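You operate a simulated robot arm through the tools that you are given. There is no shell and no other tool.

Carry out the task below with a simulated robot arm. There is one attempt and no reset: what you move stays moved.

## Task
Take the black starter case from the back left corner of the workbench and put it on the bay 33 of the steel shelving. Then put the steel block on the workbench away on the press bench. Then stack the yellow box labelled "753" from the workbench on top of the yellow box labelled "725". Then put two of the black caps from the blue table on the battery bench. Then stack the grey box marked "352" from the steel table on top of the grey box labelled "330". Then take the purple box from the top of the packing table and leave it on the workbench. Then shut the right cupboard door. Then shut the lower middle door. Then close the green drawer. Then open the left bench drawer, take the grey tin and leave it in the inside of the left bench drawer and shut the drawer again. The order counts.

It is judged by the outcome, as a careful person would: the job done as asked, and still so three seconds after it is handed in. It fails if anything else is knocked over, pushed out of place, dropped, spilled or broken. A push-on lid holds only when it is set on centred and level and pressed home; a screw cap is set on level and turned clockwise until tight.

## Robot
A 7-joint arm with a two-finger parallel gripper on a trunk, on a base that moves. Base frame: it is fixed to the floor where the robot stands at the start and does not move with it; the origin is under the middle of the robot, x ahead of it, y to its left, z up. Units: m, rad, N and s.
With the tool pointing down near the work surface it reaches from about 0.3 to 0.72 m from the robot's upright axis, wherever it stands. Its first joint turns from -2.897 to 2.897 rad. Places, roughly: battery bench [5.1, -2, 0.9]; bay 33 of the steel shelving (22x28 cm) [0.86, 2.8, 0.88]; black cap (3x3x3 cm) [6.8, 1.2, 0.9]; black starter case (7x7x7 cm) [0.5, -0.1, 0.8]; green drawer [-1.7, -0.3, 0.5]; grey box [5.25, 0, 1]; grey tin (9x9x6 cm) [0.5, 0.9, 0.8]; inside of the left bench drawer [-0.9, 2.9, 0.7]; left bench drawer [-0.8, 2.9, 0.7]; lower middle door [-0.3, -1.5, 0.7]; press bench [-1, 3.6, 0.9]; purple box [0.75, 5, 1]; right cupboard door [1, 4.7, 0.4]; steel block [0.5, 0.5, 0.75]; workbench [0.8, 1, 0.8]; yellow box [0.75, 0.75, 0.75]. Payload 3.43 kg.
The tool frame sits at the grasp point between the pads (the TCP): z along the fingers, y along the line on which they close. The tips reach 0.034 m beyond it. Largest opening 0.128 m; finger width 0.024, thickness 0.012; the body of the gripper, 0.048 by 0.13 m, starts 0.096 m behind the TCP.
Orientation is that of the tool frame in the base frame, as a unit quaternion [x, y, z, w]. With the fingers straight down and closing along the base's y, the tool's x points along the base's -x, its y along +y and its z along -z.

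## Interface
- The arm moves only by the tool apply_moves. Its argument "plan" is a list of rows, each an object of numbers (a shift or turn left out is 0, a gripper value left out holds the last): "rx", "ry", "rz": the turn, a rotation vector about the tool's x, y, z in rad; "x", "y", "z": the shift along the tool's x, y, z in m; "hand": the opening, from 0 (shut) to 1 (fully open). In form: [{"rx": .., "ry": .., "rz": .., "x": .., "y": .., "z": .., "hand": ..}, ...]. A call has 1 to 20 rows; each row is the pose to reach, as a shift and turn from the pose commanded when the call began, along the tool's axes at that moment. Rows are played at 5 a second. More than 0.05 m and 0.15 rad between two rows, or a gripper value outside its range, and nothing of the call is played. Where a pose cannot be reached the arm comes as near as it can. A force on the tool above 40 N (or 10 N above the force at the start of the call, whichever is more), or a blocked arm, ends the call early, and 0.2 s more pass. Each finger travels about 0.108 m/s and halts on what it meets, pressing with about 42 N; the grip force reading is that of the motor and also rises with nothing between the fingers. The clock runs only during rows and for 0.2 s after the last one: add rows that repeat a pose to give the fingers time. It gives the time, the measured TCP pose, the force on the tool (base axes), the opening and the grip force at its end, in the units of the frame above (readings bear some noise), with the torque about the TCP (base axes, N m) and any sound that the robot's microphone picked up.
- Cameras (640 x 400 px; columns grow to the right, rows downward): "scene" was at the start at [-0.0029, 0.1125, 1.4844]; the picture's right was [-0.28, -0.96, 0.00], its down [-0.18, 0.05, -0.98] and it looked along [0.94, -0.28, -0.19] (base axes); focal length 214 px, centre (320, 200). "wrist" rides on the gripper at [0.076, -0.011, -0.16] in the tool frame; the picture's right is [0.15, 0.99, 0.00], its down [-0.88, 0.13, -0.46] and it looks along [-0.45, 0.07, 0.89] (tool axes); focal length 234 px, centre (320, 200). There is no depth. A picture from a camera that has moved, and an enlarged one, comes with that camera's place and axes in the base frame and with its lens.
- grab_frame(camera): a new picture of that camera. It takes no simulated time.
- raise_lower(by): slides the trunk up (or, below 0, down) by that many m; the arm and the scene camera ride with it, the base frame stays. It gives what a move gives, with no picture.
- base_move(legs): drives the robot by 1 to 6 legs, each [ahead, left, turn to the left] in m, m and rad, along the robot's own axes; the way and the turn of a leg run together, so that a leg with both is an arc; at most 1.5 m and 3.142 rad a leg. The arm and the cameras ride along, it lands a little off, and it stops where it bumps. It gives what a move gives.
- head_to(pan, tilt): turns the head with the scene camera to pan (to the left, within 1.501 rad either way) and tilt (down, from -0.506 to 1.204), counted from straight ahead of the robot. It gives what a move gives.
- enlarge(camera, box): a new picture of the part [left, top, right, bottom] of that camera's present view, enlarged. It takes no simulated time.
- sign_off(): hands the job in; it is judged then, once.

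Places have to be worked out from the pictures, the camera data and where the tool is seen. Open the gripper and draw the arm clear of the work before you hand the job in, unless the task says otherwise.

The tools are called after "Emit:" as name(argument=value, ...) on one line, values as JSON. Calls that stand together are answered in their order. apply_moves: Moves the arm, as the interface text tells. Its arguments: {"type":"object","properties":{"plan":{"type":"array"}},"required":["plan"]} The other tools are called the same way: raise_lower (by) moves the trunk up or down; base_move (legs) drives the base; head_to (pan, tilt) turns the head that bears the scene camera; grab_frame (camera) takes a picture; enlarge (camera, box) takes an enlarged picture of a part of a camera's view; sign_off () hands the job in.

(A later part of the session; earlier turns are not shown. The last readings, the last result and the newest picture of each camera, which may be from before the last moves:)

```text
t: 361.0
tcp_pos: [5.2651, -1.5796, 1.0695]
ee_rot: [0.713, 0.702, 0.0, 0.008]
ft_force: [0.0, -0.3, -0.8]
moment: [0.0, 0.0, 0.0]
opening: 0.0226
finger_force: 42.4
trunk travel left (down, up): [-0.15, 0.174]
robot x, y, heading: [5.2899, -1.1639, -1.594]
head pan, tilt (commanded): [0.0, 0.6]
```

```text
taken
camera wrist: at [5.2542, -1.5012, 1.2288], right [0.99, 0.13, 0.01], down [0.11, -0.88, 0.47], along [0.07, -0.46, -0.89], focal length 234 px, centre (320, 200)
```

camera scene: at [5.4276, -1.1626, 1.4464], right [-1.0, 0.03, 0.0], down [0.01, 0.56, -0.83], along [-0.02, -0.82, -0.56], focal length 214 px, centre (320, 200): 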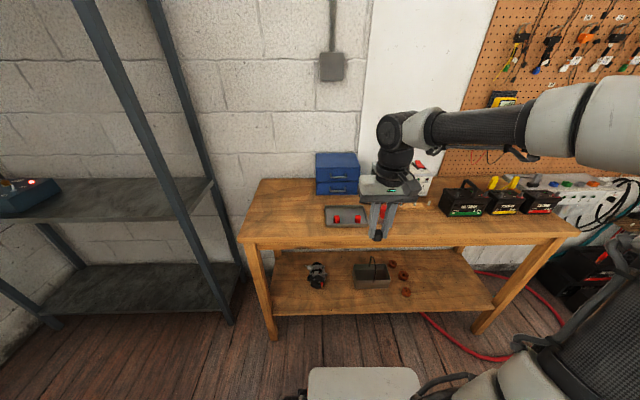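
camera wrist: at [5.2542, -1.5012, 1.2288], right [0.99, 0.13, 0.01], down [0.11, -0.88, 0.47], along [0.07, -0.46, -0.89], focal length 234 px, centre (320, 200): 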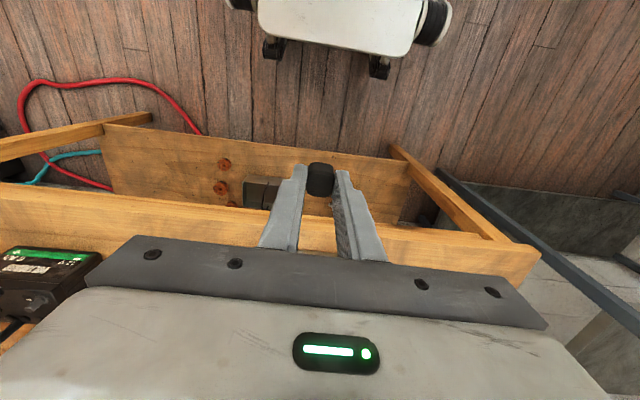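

I zoom onto the bench top to find free places for two caps.

Emit:
enlarge(camera="scene", box=[230, 150, 450, 280])

Emit:
enlarge(camera="scene", box=[400, 150, 620, 280])

```text
2.91 times, centred on (340, 215) of scene
camera zoom: at [5.4276, -1.1626, 1.4464], right [-1.0, 0.03, 0.0], down [0.01, 0.56, -0.83], along [-0.02, -0.82, -0.56], focal length 624 px, centre (262, 156)
```

zoom: 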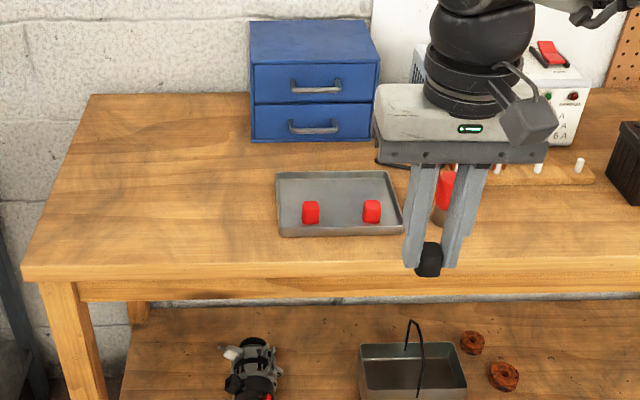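

```text
2.91 times, centred on (510, 215) of scene
camera zoom: at [5.4276, -1.1626, 1.4464], right [-1.0, 0.03, 0.0], down [0.01, 0.56, -0.83], along [-0.02, -0.82, -0.56], focal length 624 px, centre (-233, 156)
```

zoom: 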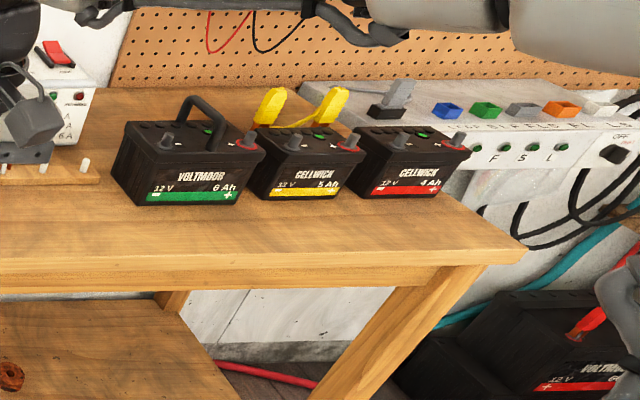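

Free wood lies left of the grey tray around (5.50, -1.88). I move 0.13 m closer and carry the cap above that spot.

Emit:
base_move(legs=[[0.13, 0, 0.023]])

Emit:
apply_moves(plan=[{"x": -0.025, "y": 0.035}, {"x": -0.05, "y": 0.07}, {"x": -0.075, "y": 0.105}, {"x": -0.1, "y": 0.14}, {"x": -0.125, "y": 0.175}, {"x": -0.15, "y": 0.21}, {"x": -0.168, "y": 0.238}, {"x": -0.168, "y": 0.238, "z": 0.04}, {"x": -0.168, "y": 0.238, "z": 0.08}, {"x": -0.168, "y": 0.238, "z": 0.1}, {"x": -0.168, "y": 0.238, "z": 0.1}])

Emit:
grab_frame(camera="wrist")

Emit:
grab_frame(camera="scene")

```text
t: 362.3
tcp_pos: [5.2733, -1.7065, 1.0705]
ee_rot: [0.705, 0.709, 0.0, 0.008]
ft_force: [0.6, 0.3, -1.0]
moment: [0.0, 0.02, -0.01]
opening: 0.0228
finger_force: 42.1
trunk travel left (down, up): [-0.15, 0.174]
robot x, y, heading: [5.2872, -1.2854, -1.572]
head pan, tilt (commanded): [0.0, 0.6]
```

```text
t: 364.7
tcp_pos: [5.5032, -1.8662, 0.9702]
ee_rot: [0.705, 0.709, 0.0, 0.008]
ft_force: [0.0, 0.4, 0.5]
moment: [0.02, 0.0, 0.01]
opening: 0.0225
finger_force: 42.8
out of reach, approached as far as the arm can: row 7, 8, 9, 10, 11
trunk travel left (down, up): [-0.15, 0.174]
robot x, y, heading: [5.2896, -1.287, -1.571]
head pan, tilt (commanded): [0.0, 0.6]
```

```text
taken
camera wrist: at [5.4918, -1.7884, 1.1282], right [0.99, 0.15, 0.01], down [0.13, -0.88, 0.47], along [0.08, -0.46, -0.88], focal length 234 px, centre (320, 200)
```

wrist: 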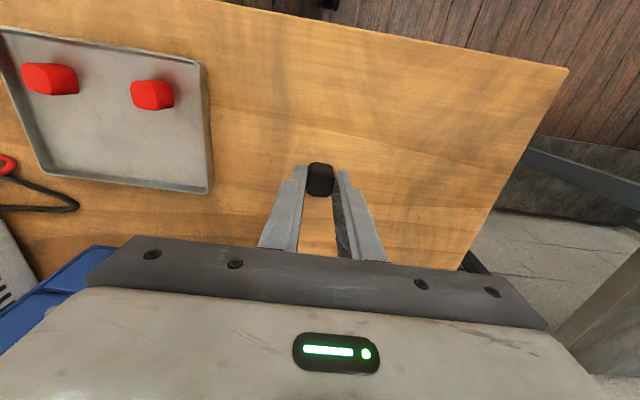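

```text
taken
camera scene: at [5.4259, -1.286, 1.4464], right [-1.0, 0.0, 0.0], down [0.0, 0.57, -0.82], along [0.0, -0.82, -0.57], focal length 214 px, centre (320, 200)
```

scene: 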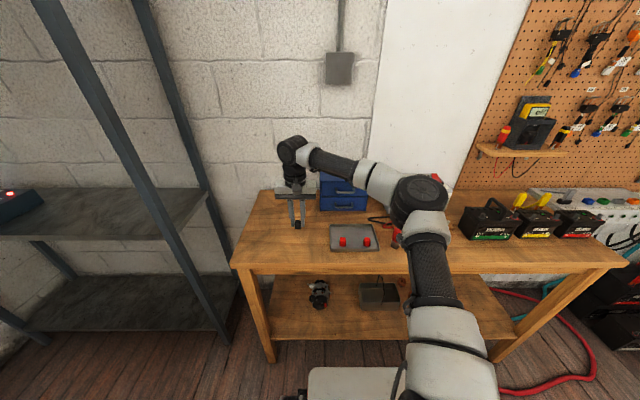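

The cap hangs above free wood left of the tray (the arm noted it's near its reach limit there). I pull back 1.5 cm and lower toward the bench.

Emit:
apply_moves(plan=[{"x": 0.015, "y": -0.005}, {"x": 0.02, "y": -0.005, "z": 0.015}, {"x": 0.02, "y": -0.005, "z": 0.03}, {"x": 0.02, "y": -0.005, "z": 0.036}, {"x": 0.02, "y": -0.005, "z": 0.036}])

Emit:
enlarge(camera="wrist", box=[220, 100, 420, 225])

```text
t: 365.9
tcp_pos: [5.4986, -1.8447, 0.9317]
ee_rot: [0.705, 0.709, 0.001, 0.007]
ft_force: [0.1, -0.4, 0.0]
moment: [0.04, 0.0, -0.01]
opening: 0.0225
finger_force: 42.2
trunk travel left (down, up): [-0.15, 0.174]
robot x, y, heading: [5.289, -1.2872, -1.574]
head pan, tilt (commanded): [0.0, 0.6]
```

```text
3.20 times, centred on (320, 162) of wrist
camera zoom: at [5.486, -1.7674, 1.0912], right [0.99, 0.15, 0.01], down [0.13, -0.88, 0.47], along [0.08, -0.46, -0.89], focal length 749 px, centre (320, 320)
```

zoom: 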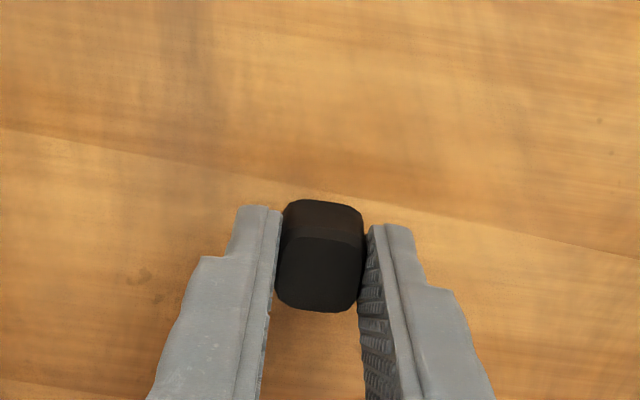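

I lower gently in 3 mm steps until contact.

Emit:
apply_moves(plan=[{"z": 0.003}, {"z": 0.006}, {"z": 0.009}, {"z": 0.009}])

```text
t: 366.9
tcp_pos: [5.4981, -1.8442, 0.9241]
ee_rot: [0.705, 0.709, 0.001, 0.007]
ft_force: [-0.3, -0.9, 0.2]
moment: [0.01, -0.01, 0.02]
opening: 0.0224
finger_force: 42.0
trunk travel left (down, up): [-0.15, 0.174]
robot x, y, heading: [5.2887, -1.2878, -1.571]
head pan, tilt (commanded): [0.0, 0.6]
```

No contact yet at z=0.924; I continue another 6 mm.

Emit:
apply_moves(plan=[{"z": 0.002}, {"z": 0.004}, {"z": 0.006}, {"z": 0.006}])

```text
t: 367.9
tcp_pos: [5.4988, -1.845, 0.9205]
ee_rot: [0.705, 0.709, 0.0, 0.007]
ft_force: [-1.5, 0.4, 11.6]
moment: [0.02, 0.19, -0.02]
opening: 0.0224
finger_force: 42.8
trunk travel left (down, up): [-0.15, 0.174]
robot x, y, heading: [5.2859, -1.2866, -1.574]
head pan, tilt (commanded): [0.0, 0.6]
```

Contact (12 N). I ease up 1 mm, open and rise.

Emit:
apply_moves(plan=[{"z": -0.001}, {"z": -0.001, "hand": 0.28}, {"z": -0.001, "hand": 0.4}, {"z": -0.001, "hand": 0.45}, {"z": -0.001}])

Emit:
apply_moves(plan=[{"z": -0.03}, {"z": -0.07}, {"z": -0.11}, {"z": -0.15}, {"z": -0.15, "x": 0.03, "y": -0.03}, {"z": -0.15, "x": 0.06, "y": -0.07}, {"z": -0.15, "x": 0.09, "y": -0.11}, {"z": -0.15, "x": 0.12, "y": -0.15}, {"z": -0.15, "x": 0.14, "y": -0.19}, {"z": -0.15, "x": 0.14, "y": -0.22}])

Emit:
grab_frame(camera="scene")

Emit:
enlarge(camera="scene", box=[220, 170, 400, 290])

```text
t: 369.1
tcp_pos: [5.4976, -1.8451, 0.9191]
ee_rot: [0.706, 0.709, 0.001, 0.008]
ft_force: [-0.2, -0.2, 0.4]
moment: [0.0, -0.03, 0.01]
opening: 0.0577
finger_force: 0.0
trunk travel left (down, up): [-0.15, 0.174]
robot x, y, heading: [5.289, -1.2897, -1.573]
head pan, tilt (commanded): [0.0, 0.6]
```

```text
t: 371.3
tcp_pos: [5.275, -1.7028, 1.0659]
ee_rot: [0.706, 0.709, 0.0, 0.007]
ft_force: [0.4, -0.7, -0.1]
moment: [0.01, -0.01, 0.03]
opening: 0.0578
finger_force: 0.1
trunk travel left (down, up): [-0.15, 0.174]
robot x, y, heading: [5.2891, -1.2825, -1.577]
head pan, tilt (commanded): [0.0, 0.6]
```

```text
taken
camera scene: at [5.426, -1.2858, 1.4464], right [-1.0, 0.0, 0.0], down [0.0, 0.56, -0.83], along [0.0, -0.83, -0.56], focal length 214 px, centre (320, 200)
```

scene: 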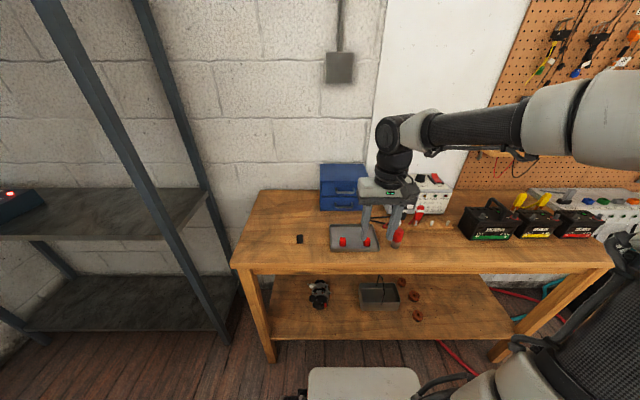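

```text
3.33 times, centred on (310, 230) of scene
camera zoom: at [5.426, -1.2858, 1.4464], right [-1.0, 0.0, 0.0], down [0.0, 0.56, -0.83], along [0.0, -0.83, -0.56], focal length 715 px, centre (353, 100)
```

zoom: 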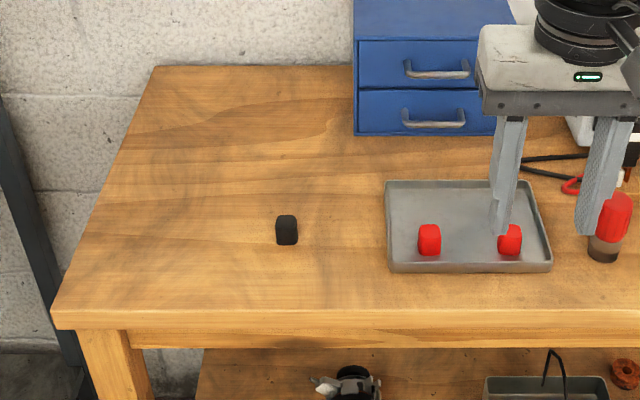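

The first cap stands on the battery bench. I drive back for the second one (cap C near the front of the blue table).

Emit:
base_move(legs=[[-0.25, 0.75, 0], [0, 0, 1.573], [0, 1.4, 0], [0, 0.3, 0]])

Emit:
head_to(pan=0.0, tilt=0.7)

Emit:
grab_frame(camera="scene")

Emit:
grab_frame(camera="wrist")

```text
t: 399.3
tcp_pos: [6.5161, 0.636, 1.0667]
ee_rot: [0.016, 1.0, 0.005, 0.006]
ft_force: [0.4, -1.2, -0.5]
moment: [0.0, 0.01, 0.01]
opening: 0.0575
finger_force: 0.1
trunk travel left (down, up): [-0.15, 0.174]
robot x, y, heading: [6.099, 0.6668, -0.038]
head pan, tilt (commanded): [0.0, 0.6]
```

```text
t: 399.9
tcp_pos: [6.5157, 0.6371, 1.0664]
ee_rot: [0.015, 1.0, 0.005, 0.006]
ft_force: [0.3, -0.7, 0.1]
moment: [0.0, 0.01, -0.01]
opening: 0.0576
finger_force: 0.0
trunk travel left (down, up): [-0.15, 0.174]
robot x, y, heading: [6.1008, 0.6679, -0.034]
head pan, tilt (commanded): [0.0, 0.7]
```

```text
taken
camera scene: at [6.098, 0.803, 1.4378], right [-0.04, -1.0, 0.0], down [-0.64, 0.02, -0.77], along [0.76, -0.03, -0.64], focal length 214 px, centre (320, 200)
```

scene: 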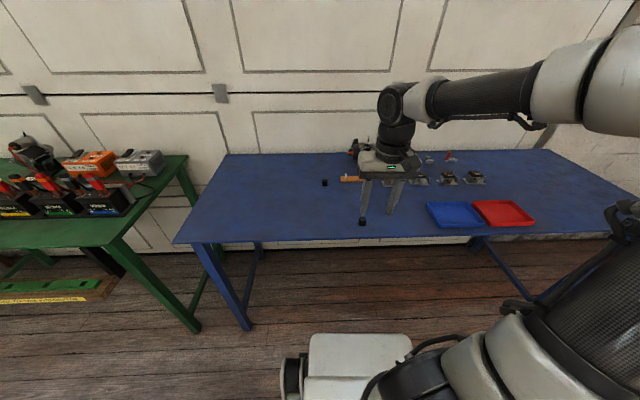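

```text
taken
camera wrist: at [6.4394, 0.6271, 1.2247], right [-0.12, 0.99, 0.01], down [0.88, 0.1, 0.47], along [0.46, 0.06, -0.89], focal length 234 px, centre (320, 200)
```

wrist: 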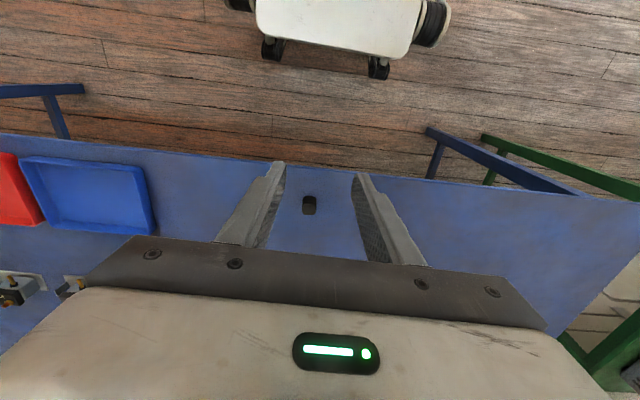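

Cap C is at (6.623, 0.633). I move above it and down to z≈0.96.

Emit:
apply_moves(plan=[{"x": -0.04}, {"x": -0.08}, {"x": -0.107, "y": -0.001, "z": 0.01}, {"x": -0.107, "y": -0.001, "z": 0.05}, {"x": -0.107, "y": -0.001, "z": 0.08}, {"x": -0.107, "y": -0.001, "z": 0.104}, {"x": -0.107, "y": -0.001, "z": 0.104}])

Emit:
enlarge(camera="wrist", box=[220, 100, 420, 225])

```text
t: 401.6
tcp_pos: [6.6257, 0.6351, 0.9609]
ee_rot: [0.015, 1.0, 0.005, 0.006]
ft_force: [-0.1, 0.2, 0.0]
moment: [0.0, 0.02, 0.01]
opening: 0.0574
finger_force: 0.1
trunk travel left (down, up): [-0.15, 0.174]
robot x, y, heading: [6.1019, 0.6631, -0.034]
head pan, tilt (commanded): [0.0, 0.7]
```

```text
3.20 times, centred on (320, 162) of wrist
camera zoom: at [6.5484, 0.6244, 1.1199], right [-0.12, 0.99, 0.01], down [0.88, 0.1, 0.47], along [0.46, 0.06, -0.89], focal length 749 px, centre (320, 320)
```

zoom: 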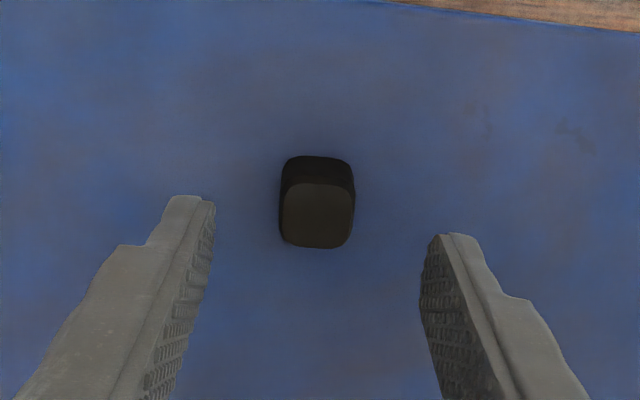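

Centred. I go down 4 cm and grip.

Emit:
apply_moves(plan=[{"z": 0.015}, {"z": 0.03}, {"z": 0.039}, {"z": 0.039}, {"z": 0.039, "hand": 0.3}, {"z": 0.039, "hand": 0.15}, {"z": 0.039, "hand": 0.12}, {"z": 0.039}, {"z": 0.039}])

Emit:
enlarge(camera="wrist", box=[220, 100, 420, 225])

```text
t: 403.6
tcp_pos: [6.6252, 0.6342, 0.9246]
ee_rot: [0.015, 1.0, 0.006, 0.005]
ft_force: [0.0, -0.1, 0.5]
moment: [-0.04, 0.03, 0.0]
opening: 0.0224
finger_force: 42.1
trunk travel left (down, up): [-0.15, 0.174]
robot x, y, heading: [6.0978, 0.6622, -0.035]
head pan, tilt (commanded): [0.0, 0.7]
```

```text
3.20 times, centred on (320, 162) of wrist
camera zoom: at [6.5482, 0.6242, 1.0832], right [-0.12, 0.99, 0.01], down [0.88, 0.1, 0.47], along [0.46, 0.06, -0.89], focal length 749 px, centre (320, 320)
```

zoom: 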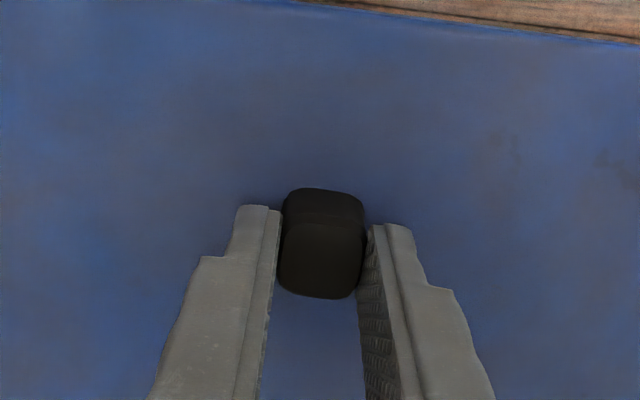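

Gripped. I lift, tuck, and drive back to the battery bench.

Emit:
apply_moves(plan=[{"z": -0.02}, {"z": -0.06}, {"z": -0.1}, {"z": -0.14}, {"z": -0.145, "x": 0.04}, {"z": -0.145, "x": 0.08}, {"z": -0.145, "x": 0.11}, {"z": -0.145, "x": 0.11}])

Emit:
base_move(legs=[[-0.07, 0, 0.035], [0, -1.4, 0], [0, -0.25, 0], [0, 0, -1.57], [0.2, -0.75, 0]])

Emit:
head_to(pan=0.0, tilt=0.6)

Emit:
grab_frame(camera="scene")

Emit:
grab_frame(camera="wrist")

```text
t: 405.4
tcp_pos: [6.5112, 0.6355, 1.0676]
ee_rot: [0.013, 1.0, 0.005, 0.005]
ft_force: [0.6, 0.1, 0.3]
moment: [0.0, -0.03, 0.0]
opening: 0.0226
finger_force: 42.0
trunk travel left (down, up): [-0.15, 0.174]
robot x, y, heading: [6.0995, 0.6662, -0.036]
head pan, tilt (commanded): [0.0, 0.7]
```

```text
t: 433.4
tcp_pos: [5.2338, -1.5807, 1.068]
ee_rot: [0.709, 0.705, 0.0, 0.008]
ft_force: [-0.9, 0.8, -0.6]
moment: [-0.02, 0.04, -0.06]
opening: 0.0227
finger_force: 42.1
trunk travel left (down, up): [-0.15, 0.174]
robot x, y, heading: [5.2545, -1.169, -1.587]
head pan, tilt (commanded): [0.0, 0.7]
```

```text
t: 434.1
tcp_pos: [5.233, -1.5821, 1.0686]
ee_rot: [0.709, 0.705, 0.0, 0.008]
ft_force: [0.1, 0.6, 0.2]
moment: [0.0, -0.02, -0.01]
opening: 0.0224
finger_force: 42.3
trunk travel left (down, up): [-0.15, 0.174]
robot x, y, heading: [5.2524, -1.1685, -1.58]
head pan, tilt (commanded): [0.0, 0.6]
```

```text
taken
camera scene: at [5.3905, -1.1707, 1.4463], right [-1.0, 0.01, 0.0], down [0.01, 0.57, -0.82], along [-0.01, -0.82, -0.57], focal length 214 px, centre (320, 200)
```

scene: 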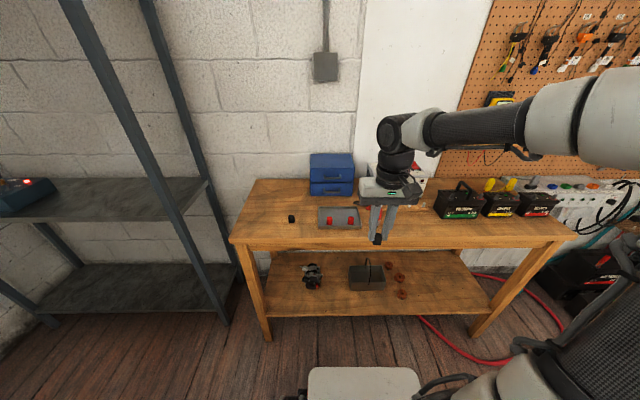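

```text
taken
camera wrist: at [5.2221, -1.5039, 1.2267], right [0.99, 0.14, 0.01], down [0.12, -0.88, 0.47], along [0.07, -0.46, -0.89], focal length 234 px, centre (320, 200)
```

wrist: 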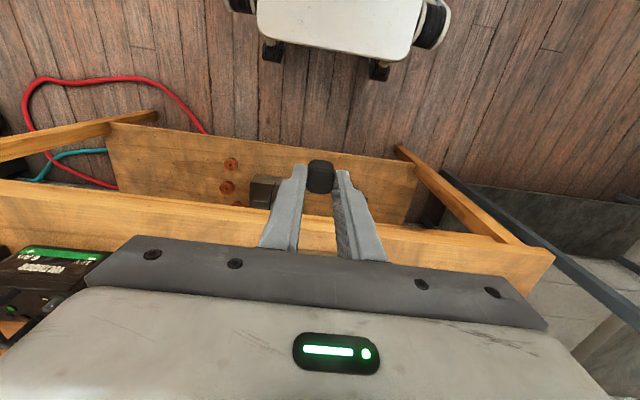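

I move a little left and closer, then bring the second cap above the free wood at about (5.58, -1.83), left of the first.

Emit:
base_move(legs=[[0.12, 0.17, 0.01]])

Emit:
apply_moves(plan=[{"x": -0.025, "y": 0.035}, {"x": -0.05, "y": 0.07}, {"x": -0.075, "y": 0.105}, {"x": -0.1, "y": 0.14}, {"x": -0.125, "y": 0.175}, {"x": -0.13, "y": 0.18, "z": 0.03}, {"x": -0.13, "y": 0.18, "z": 0.07}, {"x": -0.13, "y": 0.18, "z": 0.11}, {"x": -0.13, "y": 0.18, "z": 0.125}, {"x": -0.13, "y": 0.18, "z": 0.125}])

Emit:
grab_frame(camera="wrist")

Emit:
enlarge(camera="scene", box=[220, 170, 400, 290])

```text
t: 436.3
tcp_pos: [5.4078, -1.7031, 1.0683]
ee_rot: [0.706, 0.709, -0.001, 0.007]
ft_force: [-0.5, -0.2, -0.4]
moment: [0.01, 0.02, 0.01]
opening: 0.0226
finger_force: 42.2
trunk travel left (down, up): [-0.15, 0.174]
robot x, y, heading: [5.4203, -1.2905, -1.573]
head pan, tilt (commanded): [0.0, 0.6]
```

```text
t: 438.5
tcp_pos: [5.59, -1.8325, 0.9443]
ee_rot: [0.705, 0.709, 0.0, 0.008]
ft_force: [-1.0, 0.4, -0.4]
moment: [0.01, 0.02, 0.0]
opening: 0.0226
finger_force: 42.4
trunk travel left (down, up): [-0.15, 0.174]
robot x, y, heading: [5.4225, -1.2908, -1.57]
head pan, tilt (commanded): [0.0, 0.6]
```

```text
taken
camera wrist: at [5.5776, -1.7555, 1.1026], right [0.99, 0.15, 0.01], down [0.13, -0.88, 0.47], along [0.08, -0.46, -0.89], focal length 234 px, centre (320, 200)
```

wrist: 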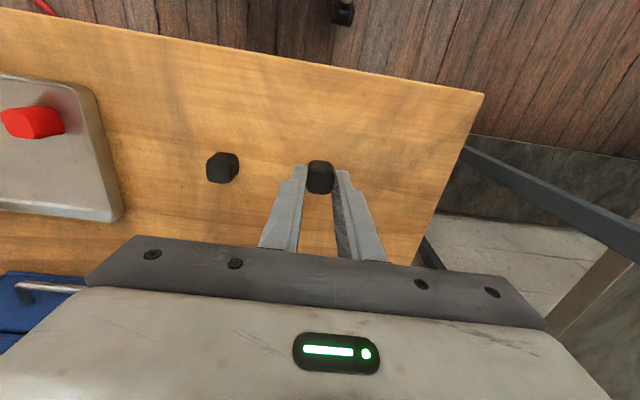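

```text
3.33 times, centred on (310, 230) of scene
camera zoom: at [5.5592, -1.29, 1.4464], right [-1.0, 0.0, 0.0], down [0.0, 0.56, -0.83], along [0.0, -0.83, -0.56], focal length 715 px, centre (353, 100)
```

zoom: 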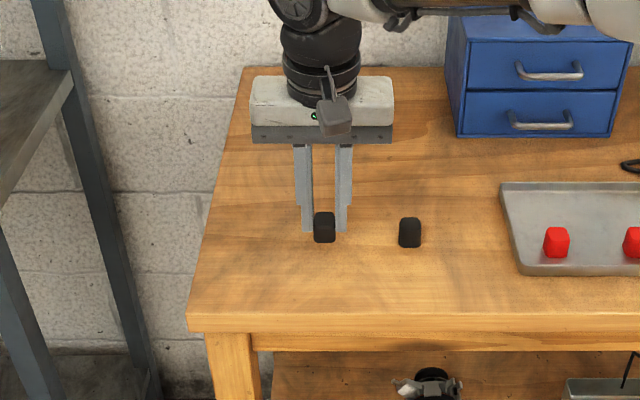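

Both caps will stand side by side well inside the bench. I lower to contact.

Emit:
apply_moves(plan=[{"z": 0.005}, {"z": 0.01}, {"z": 0.014}, {"z": 0.016}, {"z": 0.016}])

Emit:
apply_moves(plan=[{"z": 0.002}, {"z": 0.004}, {"z": 0.004}])

```text
t: 439.7
tcp_pos: [5.5895, -1.8326, 0.9305]
ee_rot: [0.705, 0.71, 0.0, 0.007]
ft_force: [0.7, -0.2, 0.1]
moment: [0.02, 0.01, 0.01]
opening: 0.0225
finger_force: 41.4
trunk travel left (down, up): [-0.15, 0.174]
robot x, y, heading: [5.42, -1.289, -1.573]
head pan, tilt (commanded): [0.0, 0.6]
```

```text
t: 440.5
tcp_pos: [5.5909, -1.8345, 0.925]
ee_rot: [0.705, 0.709, 0.001, 0.007]
ft_force: [0.6, 0.3, 0.2]
moment: [-0.02, -0.01, 0.02]
opening: 0.0224
finger_force: 42.4
trunk travel left (down, up): [-0.15, 0.174]
robot x, y, heading: [5.4204, -1.2937, -1.57]
head pan, tilt (commanded): [0.0, 0.6]
```

Close but not yet touching (z=0.925). Another 4 mm down.

Emit:
apply_moves(plan=[{"z": 0.002}, {"z": 0.004}, {"z": 0.004}])

```text
t: 441.3
tcp_pos: [5.5899, -1.8324, 0.9235]
ee_rot: [0.705, 0.709, -0.001, 0.01]
ft_force: [0.2, 0.8, 20.6]
moment: [0.12, 0.1, -0.01]
opening: 0.0224
finger_force: 42.2
trunk travel left (down, up): [-0.15, 0.174]
robot x, y, heading: [5.4194, -1.2879, -1.573]
head pan, tilt (commanded): [0.0, 0.6]
```

Contact (21 N). I ease up, open, and withdraw.

Emit:
apply_moves(plan=[{"z": -0.002}, {"z": -0.002, "hand": 0.28}, {"z": -0.002, "hand": 0.4}, {"z": -0.002, "hand": 0.42}, {"z": -0.002}])

Emit:
apply_moves(plan=[{"z": -0.03}, {"z": -0.07}, {"z": -0.11}, {"z": -0.145}, {"z": -0.145, "x": 0.03, "y": -0.03}, {"z": -0.145, "x": 0.06, "y": -0.07}, {"z": -0.145, "x": 0.09, "y": -0.11}, {"z": -0.145, "x": 0.12, "y": -0.15}, {"z": -0.145, "x": 0.13, "y": -0.18}, {"z": -0.145, "x": 0.13, "y": -0.18}])

Emit:
grab_frame(camera="scene")

Emit:
enlarge(camera="scene", box=[220, 170, 400, 290])

```text
t: 442.5
tcp_pos: [5.5892, -1.8346, 0.9248]
ee_rot: [0.705, 0.709, 0.0, 0.007]
ft_force: [-0.1, 0.1, -0.9]
moment: [0.01, -0.03, -0.01]
opening: 0.0539
finger_force: 0.0
trunk travel left (down, up): [-0.15, 0.174]
robot x, y, heading: [5.4217, -1.2912, -1.577]
head pan, tilt (commanded): [0.0, 0.6]
```

```text
t: 444.7
tcp_pos: [5.4088, -1.7013, 1.0657]
ee_rot: [0.705, 0.709, 0.0, 0.007]
ft_force: [-0.1, 0.3, 0.3]
moment: [0.0, 0.0, 0.01]
opening: 0.0538
finger_force: 0.1
trunk travel left (down, up): [-0.15, 0.174]
robot x, y, heading: [5.4176, -1.2892, -1.573]
head pan, tilt (commanded): [0.0, 0.6]
```

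```text
taken
camera scene: at [5.5591, -1.2899, 1.4464], right [-1.0, 0.0, 0.0], down [0.0, 0.56, -0.83], along [0.0, -0.83, -0.56], focal length 214 px, centre (320, 200)
```

scene: 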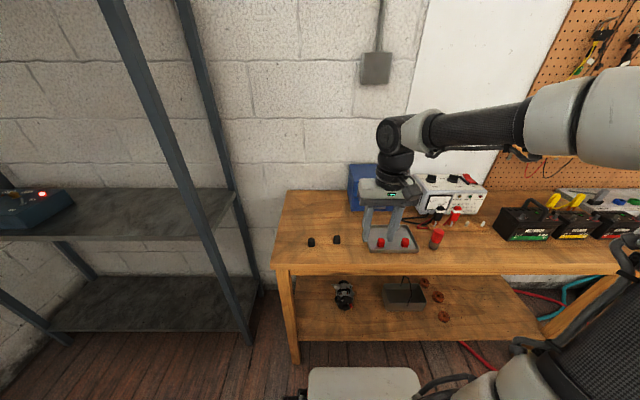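

```text
3.33 times, centred on (310, 230) of scene
camera zoom: at [5.5591, -1.2899, 1.4464], right [-1.0, 0.0, 0.0], down [0.0, 0.56, -0.83], along [0.0, -0.83, -0.56], focal length 715 px, centre (353, 100)
```

zoom: 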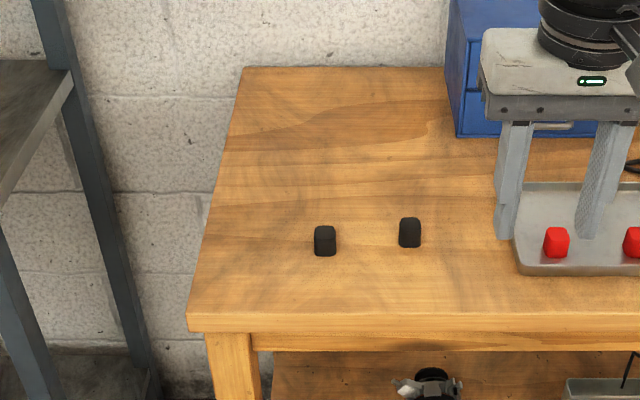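

Both caps stand on the battery bench. Next the grey boxes on the steel table: I look toward -x to see whether the black bin leaves room to pass.

Emit:
head_to(pan=-1.4, tilt=0.5)

Emit:
grab_frame(camera="scene")

```text
t: 446.3
tcp_pos: [5.407, -1.7017, 1.0665]
ee_rot: [0.706, 0.708, 0.0, 0.007]
ft_force: [-0.3, -0.3, -0.5]
moment: [0.0, -0.02, 0.04]
opening: 0.0536
finger_force: 0.1
trunk travel left (down, up): [-0.15, 0.174]
robot x, y, heading: [5.4204, -1.2909, -1.569]
head pan, tilt (commanded): [-1.4, 0.499]
```

```text
taken
camera scene: at [5.4697, -1.2169, 1.4555], right [-0.17, 0.99, 0.0], down [0.47, 0.08, -0.88], along [-0.87, -0.15, -0.48], focal length 214 px, centre (320, 200)
```

scene: 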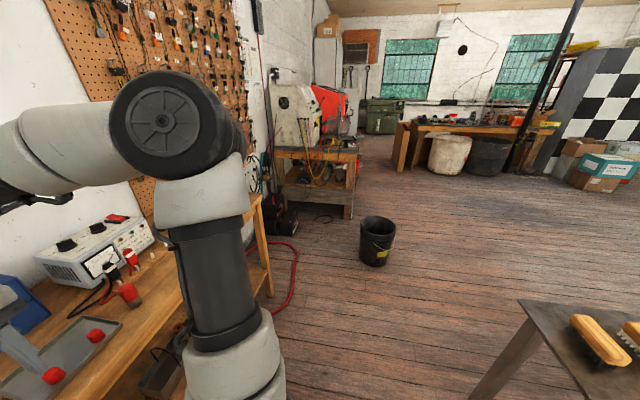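

The bin stands at about (3.9, -0.95), leaving room at x≈4.52 beside the steel table. I back off, slide over, turn to face +x, and move up along the table.

Emit:
base_move(legs=[[-0.15, 0, 0], [0, -0.92, 0], [0, 0, 1.57], [0, 0.7, 0]])

Emit:
head_to(pan=0.3, tilt=0.5)

Emit:
grab_frame(camera="scene")

```text
t: 467.2
tcp_pos: [4.9171, -0.4681, 1.0661]
ee_rot: [0.01, 1.0, 0.005, 0.005]
ft_force: [-0.2, 0.0, 0.0]
moment: [0.01, -0.02, 0.0]
opening: 0.054
finger_force: 0.0
trunk travel left (down, up): [-0.15, 0.174]
robot x, y, heading: [4.5036, -0.4476, -0.029]
head pan, tilt (commanded): [-1.4, 0.499]
```

```text
t: 468.9
tcp_pos: [4.9184, -0.4678, 1.0659]
ee_rot: [0.01, 1.0, 0.005, 0.005]
ft_force: [1.5, 0.3, 0.4]
moment: [-0.03, 0.01, -0.01]
opening: 0.0535
finger_force: 0.1
trunk travel left (down, up): [-0.15, 0.174]
robot x, y, heading: [4.5057, -0.4458, -0.028]
head pan, tilt (commanded): [0.3, 0.499]
```

```text
taken
camera scene: at [4.5054, -0.2782, 1.4555], right [0.27, -0.96, 0.0], down [-0.46, -0.13, -0.88], along [0.85, 0.24, -0.48], focal length 214 px, centre (320, 200)
```

scene: 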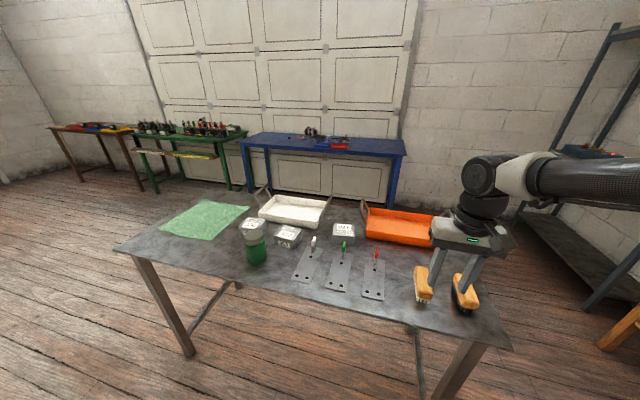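

The steel table with the grey boxes is in view. I zoom to read their labels.

Emit:
enlarge(camera="scene", box=[220, 190, 400, 310])

```text
3.33 times, centred on (310, 250) of scene
camera zoom: at [4.5054, -0.2782, 1.4555], right [0.27, -0.96, 0.0], down [-0.46, -0.13, -0.88], along [0.85, 0.24, -0.48], focal length 715 px, centre (353, 33)
```

zoom: 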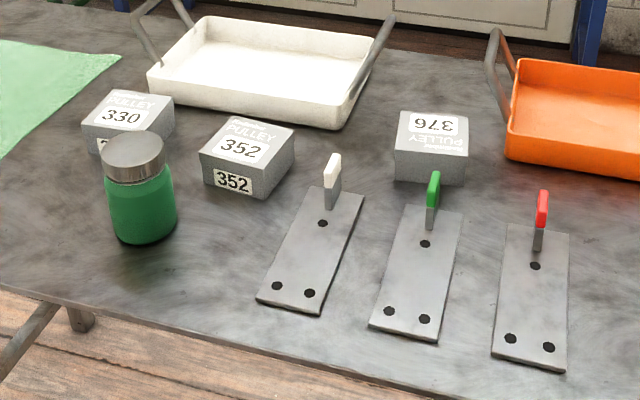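

352 is the middle box, 330 is to its left behind a green jar, and 376 is another. I move left so that I'm square in front of them.

Emit:
base_move(legs=[[0, 0.55, 0.028]])

Emit:
head_to(pan=0.0, tilt=0.7)

Emit:
grab_frame(camera="scene")

Emit:
grab_frame(camera="wrist")

```text
t: 474.6
tcp_pos: [4.9233, 0.0878, 1.0649]
ee_rot: [-0.005, 1.0, 0.004, 0.005]
ft_force: [0.1, 0.5, 0.0]
moment: [0.01, 0.0, 0.01]
opening: 0.0537
finger_force: 0.2
trunk travel left (down, up): [-0.15, 0.174]
robot x, y, heading: [4.5139, 0.0999, -0.001]
head pan, tilt (commanded): [0.3, 0.499]
```

```text
t: 475.4
tcp_pos: [4.9249, 0.087, 1.0657]
ee_rot: [-0.005, 1.0, 0.006, 0.006]
ft_force: [-0.3, 0.3, -0.2]
moment: [0.0, 0.02, 0.01]
opening: 0.0542
finger_force: 0.0
trunk travel left (down, up): [-0.15, 0.174]
robot x, y, heading: [4.5105, 0.1003, 0.004]
head pan, tilt (commanded): [0.0, 0.7]
```

```text
taken
camera scene: at [4.5058, 0.2388, 1.4378], right [0.0, -1.0, 0.0], down [-0.64, 0.0, -0.77], along [0.77, 0.0, -0.64], focal length 214 px, centre (320, 200)
```

scene: 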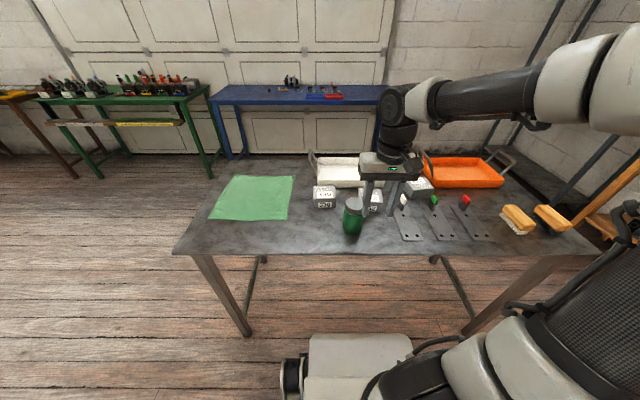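

```text
taken
camera wrist: at [4.8488, 0.0747, 1.2245], right [-0.16, 0.99, 0.01], down [0.87, 0.13, 0.47], along [0.46, 0.08, -0.89], focal length 234 px, centre (320, 200)
```

wrist: 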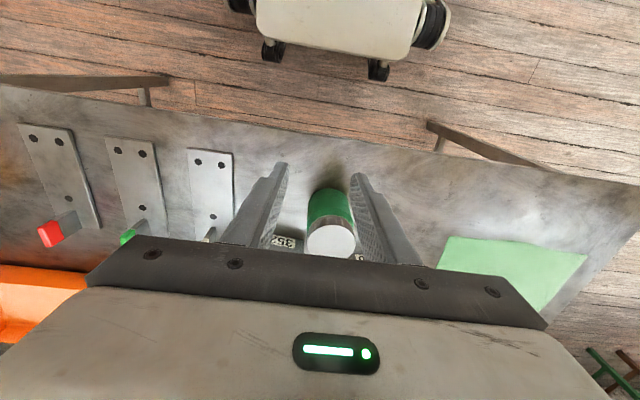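

The jar is under the gripper (no contact felt). I raise the gripper a bit for safety and zoom into the boxes.

Emit:
apply_moves(plan=[{"z": -0.04}, {"z": -0.07}, {"z": -0.07}])

Emit:
enlarge(camera="scene", box=[295, 160, 455, 260])

```text
t: 476.2
tcp_pos: [4.9255, 0.0877, 1.1367]
ee_rot: [-0.005, 1.0, 0.005, 0.005]
ft_force: [-0.2, 0.0, -0.1]
moment: [0.01, 0.0, 0.01]
opening: 0.054
finger_force: 0.0
trunk travel left (down, up): [-0.15, 0.174]
robot x, y, heading: [4.5126, 0.1005, 0.005]
head pan, tilt (commanded): [0.0, 0.7]
```

```text
4.00 times, centred on (375, 210) of scene
camera zoom: at [4.5057, 0.2389, 1.4377], right [0.0, -1.0, 0.0], down [-0.64, 0.0, -0.77], along [0.77, 0.0, -0.64], focal length 858 px, centre (100, 160)
```

zoom: 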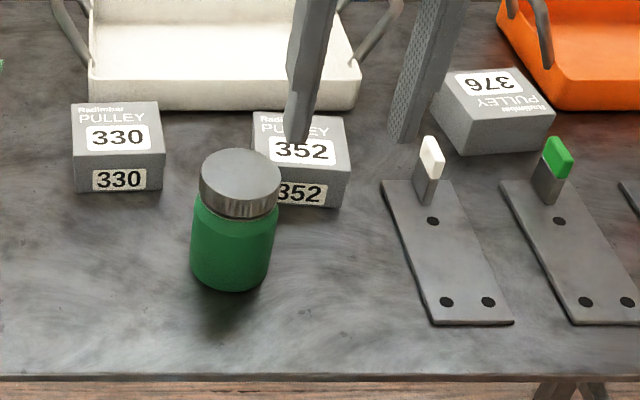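

Estimates: 352 near (5.17, 0.04), 330 near (5.17, 0.22), jar at (5.02, 0.12) with its top at z≈0.99. I move high above 352 for a top view.

Emit:
apply_moves(plan=[{"x": -0.04, "y": -0.01, "hand": 1}, {"x": -0.08, "y": -0.018}, {"x": -0.12, "y": -0.026}, {"x": -0.16, "y": -0.034}, {"x": -0.2, "y": -0.042}, {"x": -0.225, "y": -0.045}, {"x": -0.225, "y": -0.045}])

Emit:
grab_frame(camera="wrist")

Emit:
enlarge(camera="wrist", box=[220, 100, 460, 250])

Emit:
enlarge(camera="scene", box=[305, 170, 405, 240])

```text
t: 477.8
tcp_pos: [5.1503, 0.0474, 1.1371]
ee_rot: [-0.005, 1.0, 0.004, 0.005]
ft_force: [-0.4, -0.1, -0.2]
moment: [-0.02, -0.01, 0.01]
opening: 0.128
finger_force: 0.0
trunk travel left (down, up): [-0.15, 0.174]
robot x, y, heading: [4.5119, 0.0967, 0.002]
head pan, tilt (commanded): [0.0, 0.7]
```

```text
taken
camera wrist: at [5.0744, 0.0336, 1.2956], right [-0.16, 0.99, 0.01], down [0.88, 0.13, 0.46], along [0.46, 0.08, -0.89], focal length 234 px, centre (320, 200)
```

wrist: 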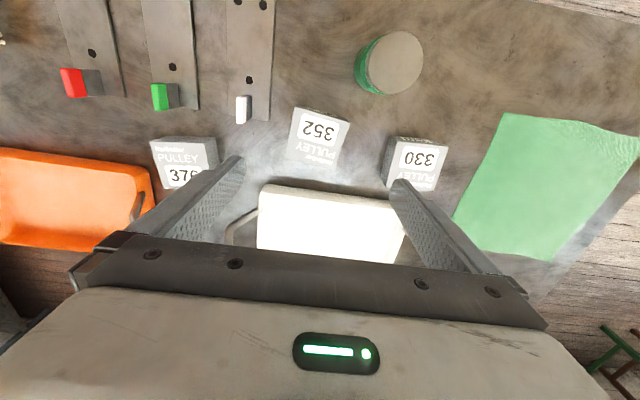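

```text
2.67 times, centred on (340, 175) of wrist
camera zoom: at [5.0744, 0.0336, 1.2956], right [-0.16, 0.99, 0.01], down [0.88, 0.13, 0.46], along [0.46, 0.08, -0.89], focal length 624 px, centre (267, 267)
```

zoom: 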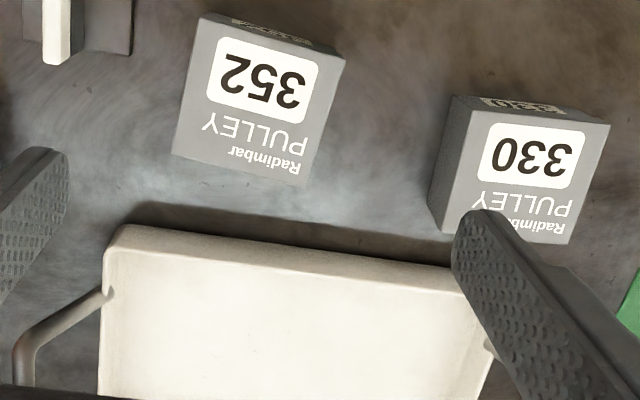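

```text
5.71 times, centred on (355, 205) of scene
camera zoom: at [4.5059, 0.2388, 1.4377], right [0.0, -1.0, 0.0], down [-0.64, 0.0, -0.76], along [0.76, 0.0, -0.64], focal length 1226 px, centre (120, 171)
```

zoom: 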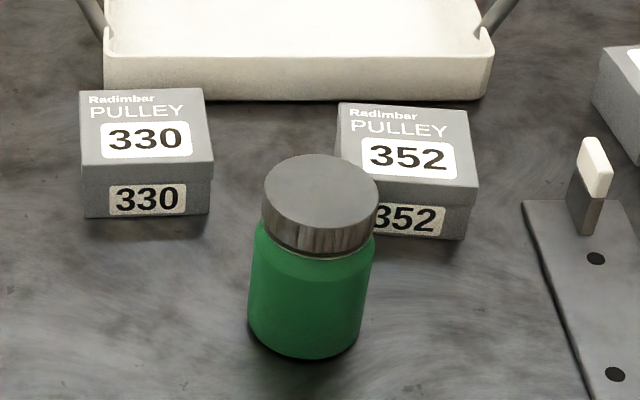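

Triangulated: box tops at z≈0.907 on a table at z≈0.86; 352 centre (5.167, 0.042), yaw -0.10; 330 centre (5.186, 0.222), yaw +0.025. I align over 352 and come down to z≈1.0.

Emit:
apply_moves(plan=[{"x": -0.009, "y": -0.003, "rz": 0.055}, {"x": -0.0167, "y": -0.0055, "rz": 0.11}, {"x": -0.0167, "y": -0.0055, "rz": 0.11, "z": 0.04}, {"x": -0.0167, "y": -0.0055, "rz": 0.11, "z": 0.08}, {"x": -0.0167, "y": -0.0055, "rz": 0.11, "z": 0.12}, {"x": -0.0167, "y": -0.0055, "rz": 0.11, "z": 0.135}, {"x": -0.0167, "y": -0.0055, "rz": 0.11, "z": 0.135}])

Emit:
grab_frame(camera="wrist")

Emit:
enlarge(camera="wrist", box=[220, 100, 420, 225])

```text
t: 479.4
tcp_pos: [5.1681, 0.0412, 1.0007]
ee_rot: [0.05, 0.999, 0.005, 0.004]
ft_force: [-0.1, 0.0, 0.3]
moment: [0.02, -0.01, 0.0]
opening: 0.1279
finger_force: 0.2
trunk travel left (down, up): [-0.15, 0.174]
robot x, y, heading: [4.5131, 0.0971, 0.004]
head pan, tilt (commanded): [0.0, 0.7]
```

```text
taken
camera wrist: at [5.0909, 0.0363, 1.1604], right [-0.05, 1.0, 0.01], down [0.88, 0.04, 0.46], along [0.46, 0.03, -0.89], focal length 234 px, centre (320, 200)
```

wrist: 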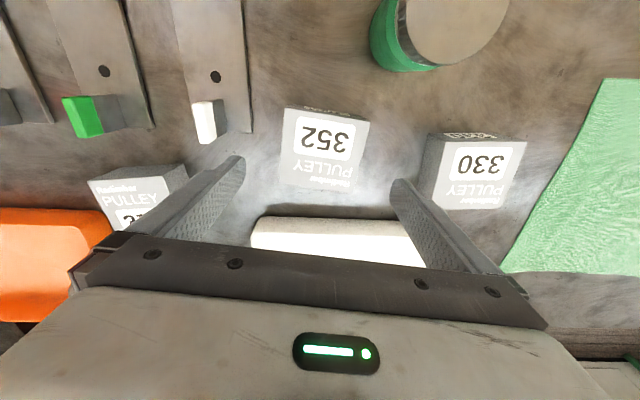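

```text
3.20 times, centred on (320, 162) of wrist
camera zoom: at [5.0909, 0.0363, 1.1604], right [-0.05, 1.0, 0.01], down [0.88, 0.04, 0.46], along [0.46, 0.03, -0.89], focal length 749 px, centre (320, 320)
```

zoom: 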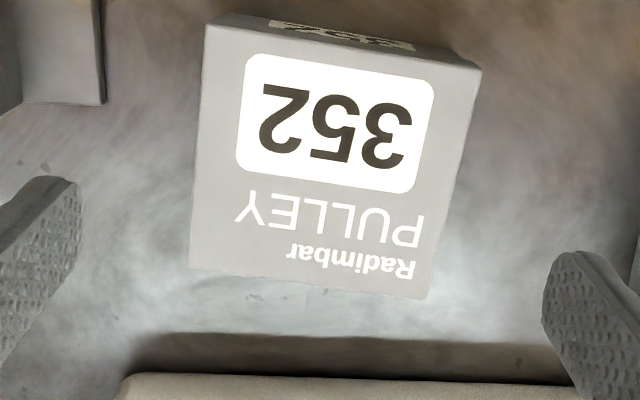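

352 centre refined to (5.166, 0.044). I correct 3 mm and descend with the fingers astride the box.

Emit:
apply_moves(plan=[{"x": 0.0025, "y": 0.0025, "z": 0.02}, {"x": 0.0025, "y": 0.0025, "z": 0.05}, {"x": 0.0025, "y": 0.0025, "z": 0.08}, {"x": 0.0025, "y": 0.0025, "z": 0.094}, {"x": 0.0025, "y": 0.0025, "z": 0.094}])

Emit:
grab_frame(camera="wrist")

```text
t: 480.6
tcp_pos: [5.1671, 0.0438, 0.9074]
ee_rot: [0.05, 0.999, 0.005, 0.005]
ft_force: [-1.0, 0.8, -0.1]
moment: [-0.01, 0.03, 0.02]
opening: 0.1278
finger_force: 0.1
trunk travel left (down, up): [-0.15, 0.174]
robot x, y, heading: [4.5125, 0.0989, 0.004]
head pan, tilt (commanded): [0.0, 0.7]
```

```text
taken
camera wrist: at [5.0909, 0.0393, 1.0658], right [-0.05, 1.0, 0.01], down [0.88, 0.04, 0.46], along [0.46, 0.03, -0.89], focal length 234 px, centre (320, 200)
```

wrist: 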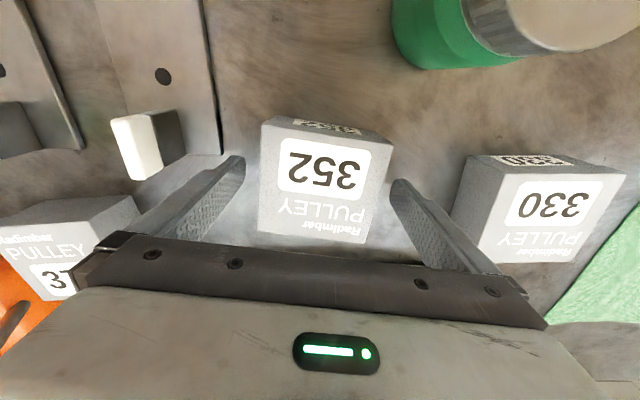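

The fingers straddle the box without touching neighbours. I close the gripper.

Emit:
apply_moves(plan=[{"hand": 0.8}, {"hand": 0.7}, {"hand": 0.6}, {"hand": 0.6}, {"hand": 0.6}])

Emit:
apply_moves(plan=[{"z": -0.015}, {"z": -0.04}, {"z": -0.075}, {"z": -0.11}, {"z": -0.14}, {"z": -0.14}])

Emit:
grab_frame(camera="wrist")

```text
t: 481.8
tcp_pos: [5.1675, 0.0445, 0.9073]
ee_rot: [0.05, 0.999, 0.004, 0.005]
ft_force: [0.6, -1.2, -0.3]
moment: [-0.17, 0.0, -0.02]
opening: 0.0894
finger_force: 41.5
trunk travel left (down, up): [-0.15, 0.174]
robot x, y, heading: [4.5113, 0.1001, 0.006]
head pan, tilt (commanded): [0.0, 0.7]
```

```text
t: 483.2
tcp_pos: [5.165, 0.0419, 1.0489]
ee_rot: [0.049, 0.999, 0.006, 0.004]
ft_force: [0.2, 0.5, -2.2]
moment: [0.0, 0.0, 0.01]
opening: 0.0896
finger_force: 42.0
trunk travel left (down, up): [-0.15, 0.174]
robot x, y, heading: [4.5131, 0.0983, -0.001]
head pan, tilt (commanded): [0.0, 0.7]
```

```text
taken
camera wrist: at [5.0878, 0.0371, 1.2083], right [-0.05, 1.0, 0.01], down [0.88, 0.04, 0.46], along [0.46, 0.03, -0.89], focal length 234 px, centre (320, 200)
```

wrist: 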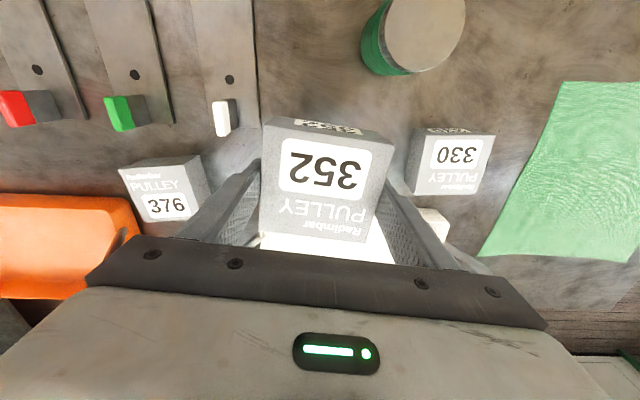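

The box is held. I carry it sideways above 330, turning it to 330's yaw.

Emit:
apply_moves(plan=[{"x": -0.001, "y": 0.03, "rz": -0.02}, {"x": -0.002, "y": 0.06, "rz": -0.04}, {"x": -0.003, "y": 0.09, "rz": -0.06}, {"x": -0.003, "y": 0.12, "rz": -0.08}, {"x": -0.004, "y": 0.15, "rz": -0.1}, {"x": -0.0043, "y": 0.1813, "rz": -0.123}, {"x": -0.0043, "y": 0.1813, "rz": -0.123}])

Emit:
enlarge(camera="wrist", box=[220, 80, 420, 240])

Emit:
enlarge(camera="scene", box=[275, 150, 395, 240])

```text
t: 484.8
tcp_pos: [5.1788, 0.1842, 1.0506]
ee_rot: [-0.01, 1.0, 0.005, 0.005]
ft_force: [-0.6, -0.5, -3.4]
moment: [0.0, 0.02, -0.01]
opening: 0.0893
finger_force: 42.1
out of reach, approached as far as the arm can: row 5, 6, 7
trunk travel left (down, up): [-0.15, 0.174]
robot x, y, heading: [4.5146, 0.0964, -0.0]
head pan, tilt (commanded): [0.0, 0.7]
```

```text
2.50 times, centred on (320, 160) of wrist
camera zoom: at [5.1033, 0.1695, 1.2091], right [-0.17, 0.99, 0.01], down [0.87, 0.15, 0.47], along [0.46, 0.09, -0.89], focal length 585 px, centre (320, 300)
```

zoom: 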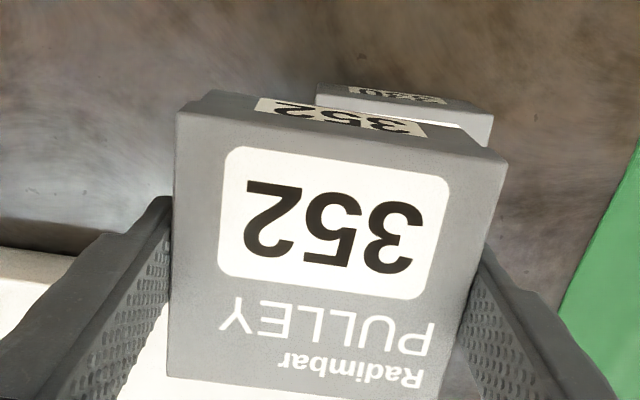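

```text
4.44 times, centred on (335, 195) of scene
camera zoom: at [4.5061, 0.2387, 1.4378], right [0.0, -1.0, 0.0], down [-0.64, 0.0, -0.76], along [0.76, 0.0, -0.64], focal length 953 px, centre (253, 222)
```

zoom: 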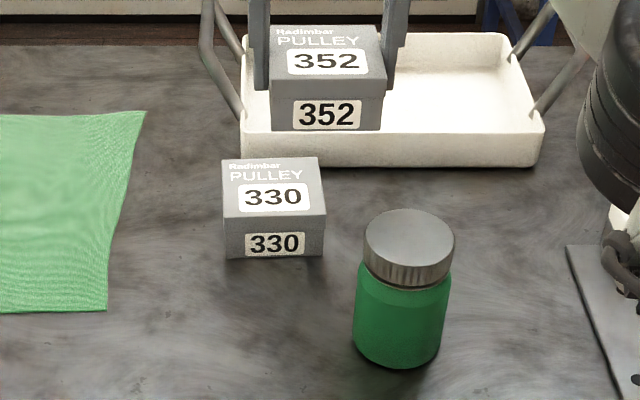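

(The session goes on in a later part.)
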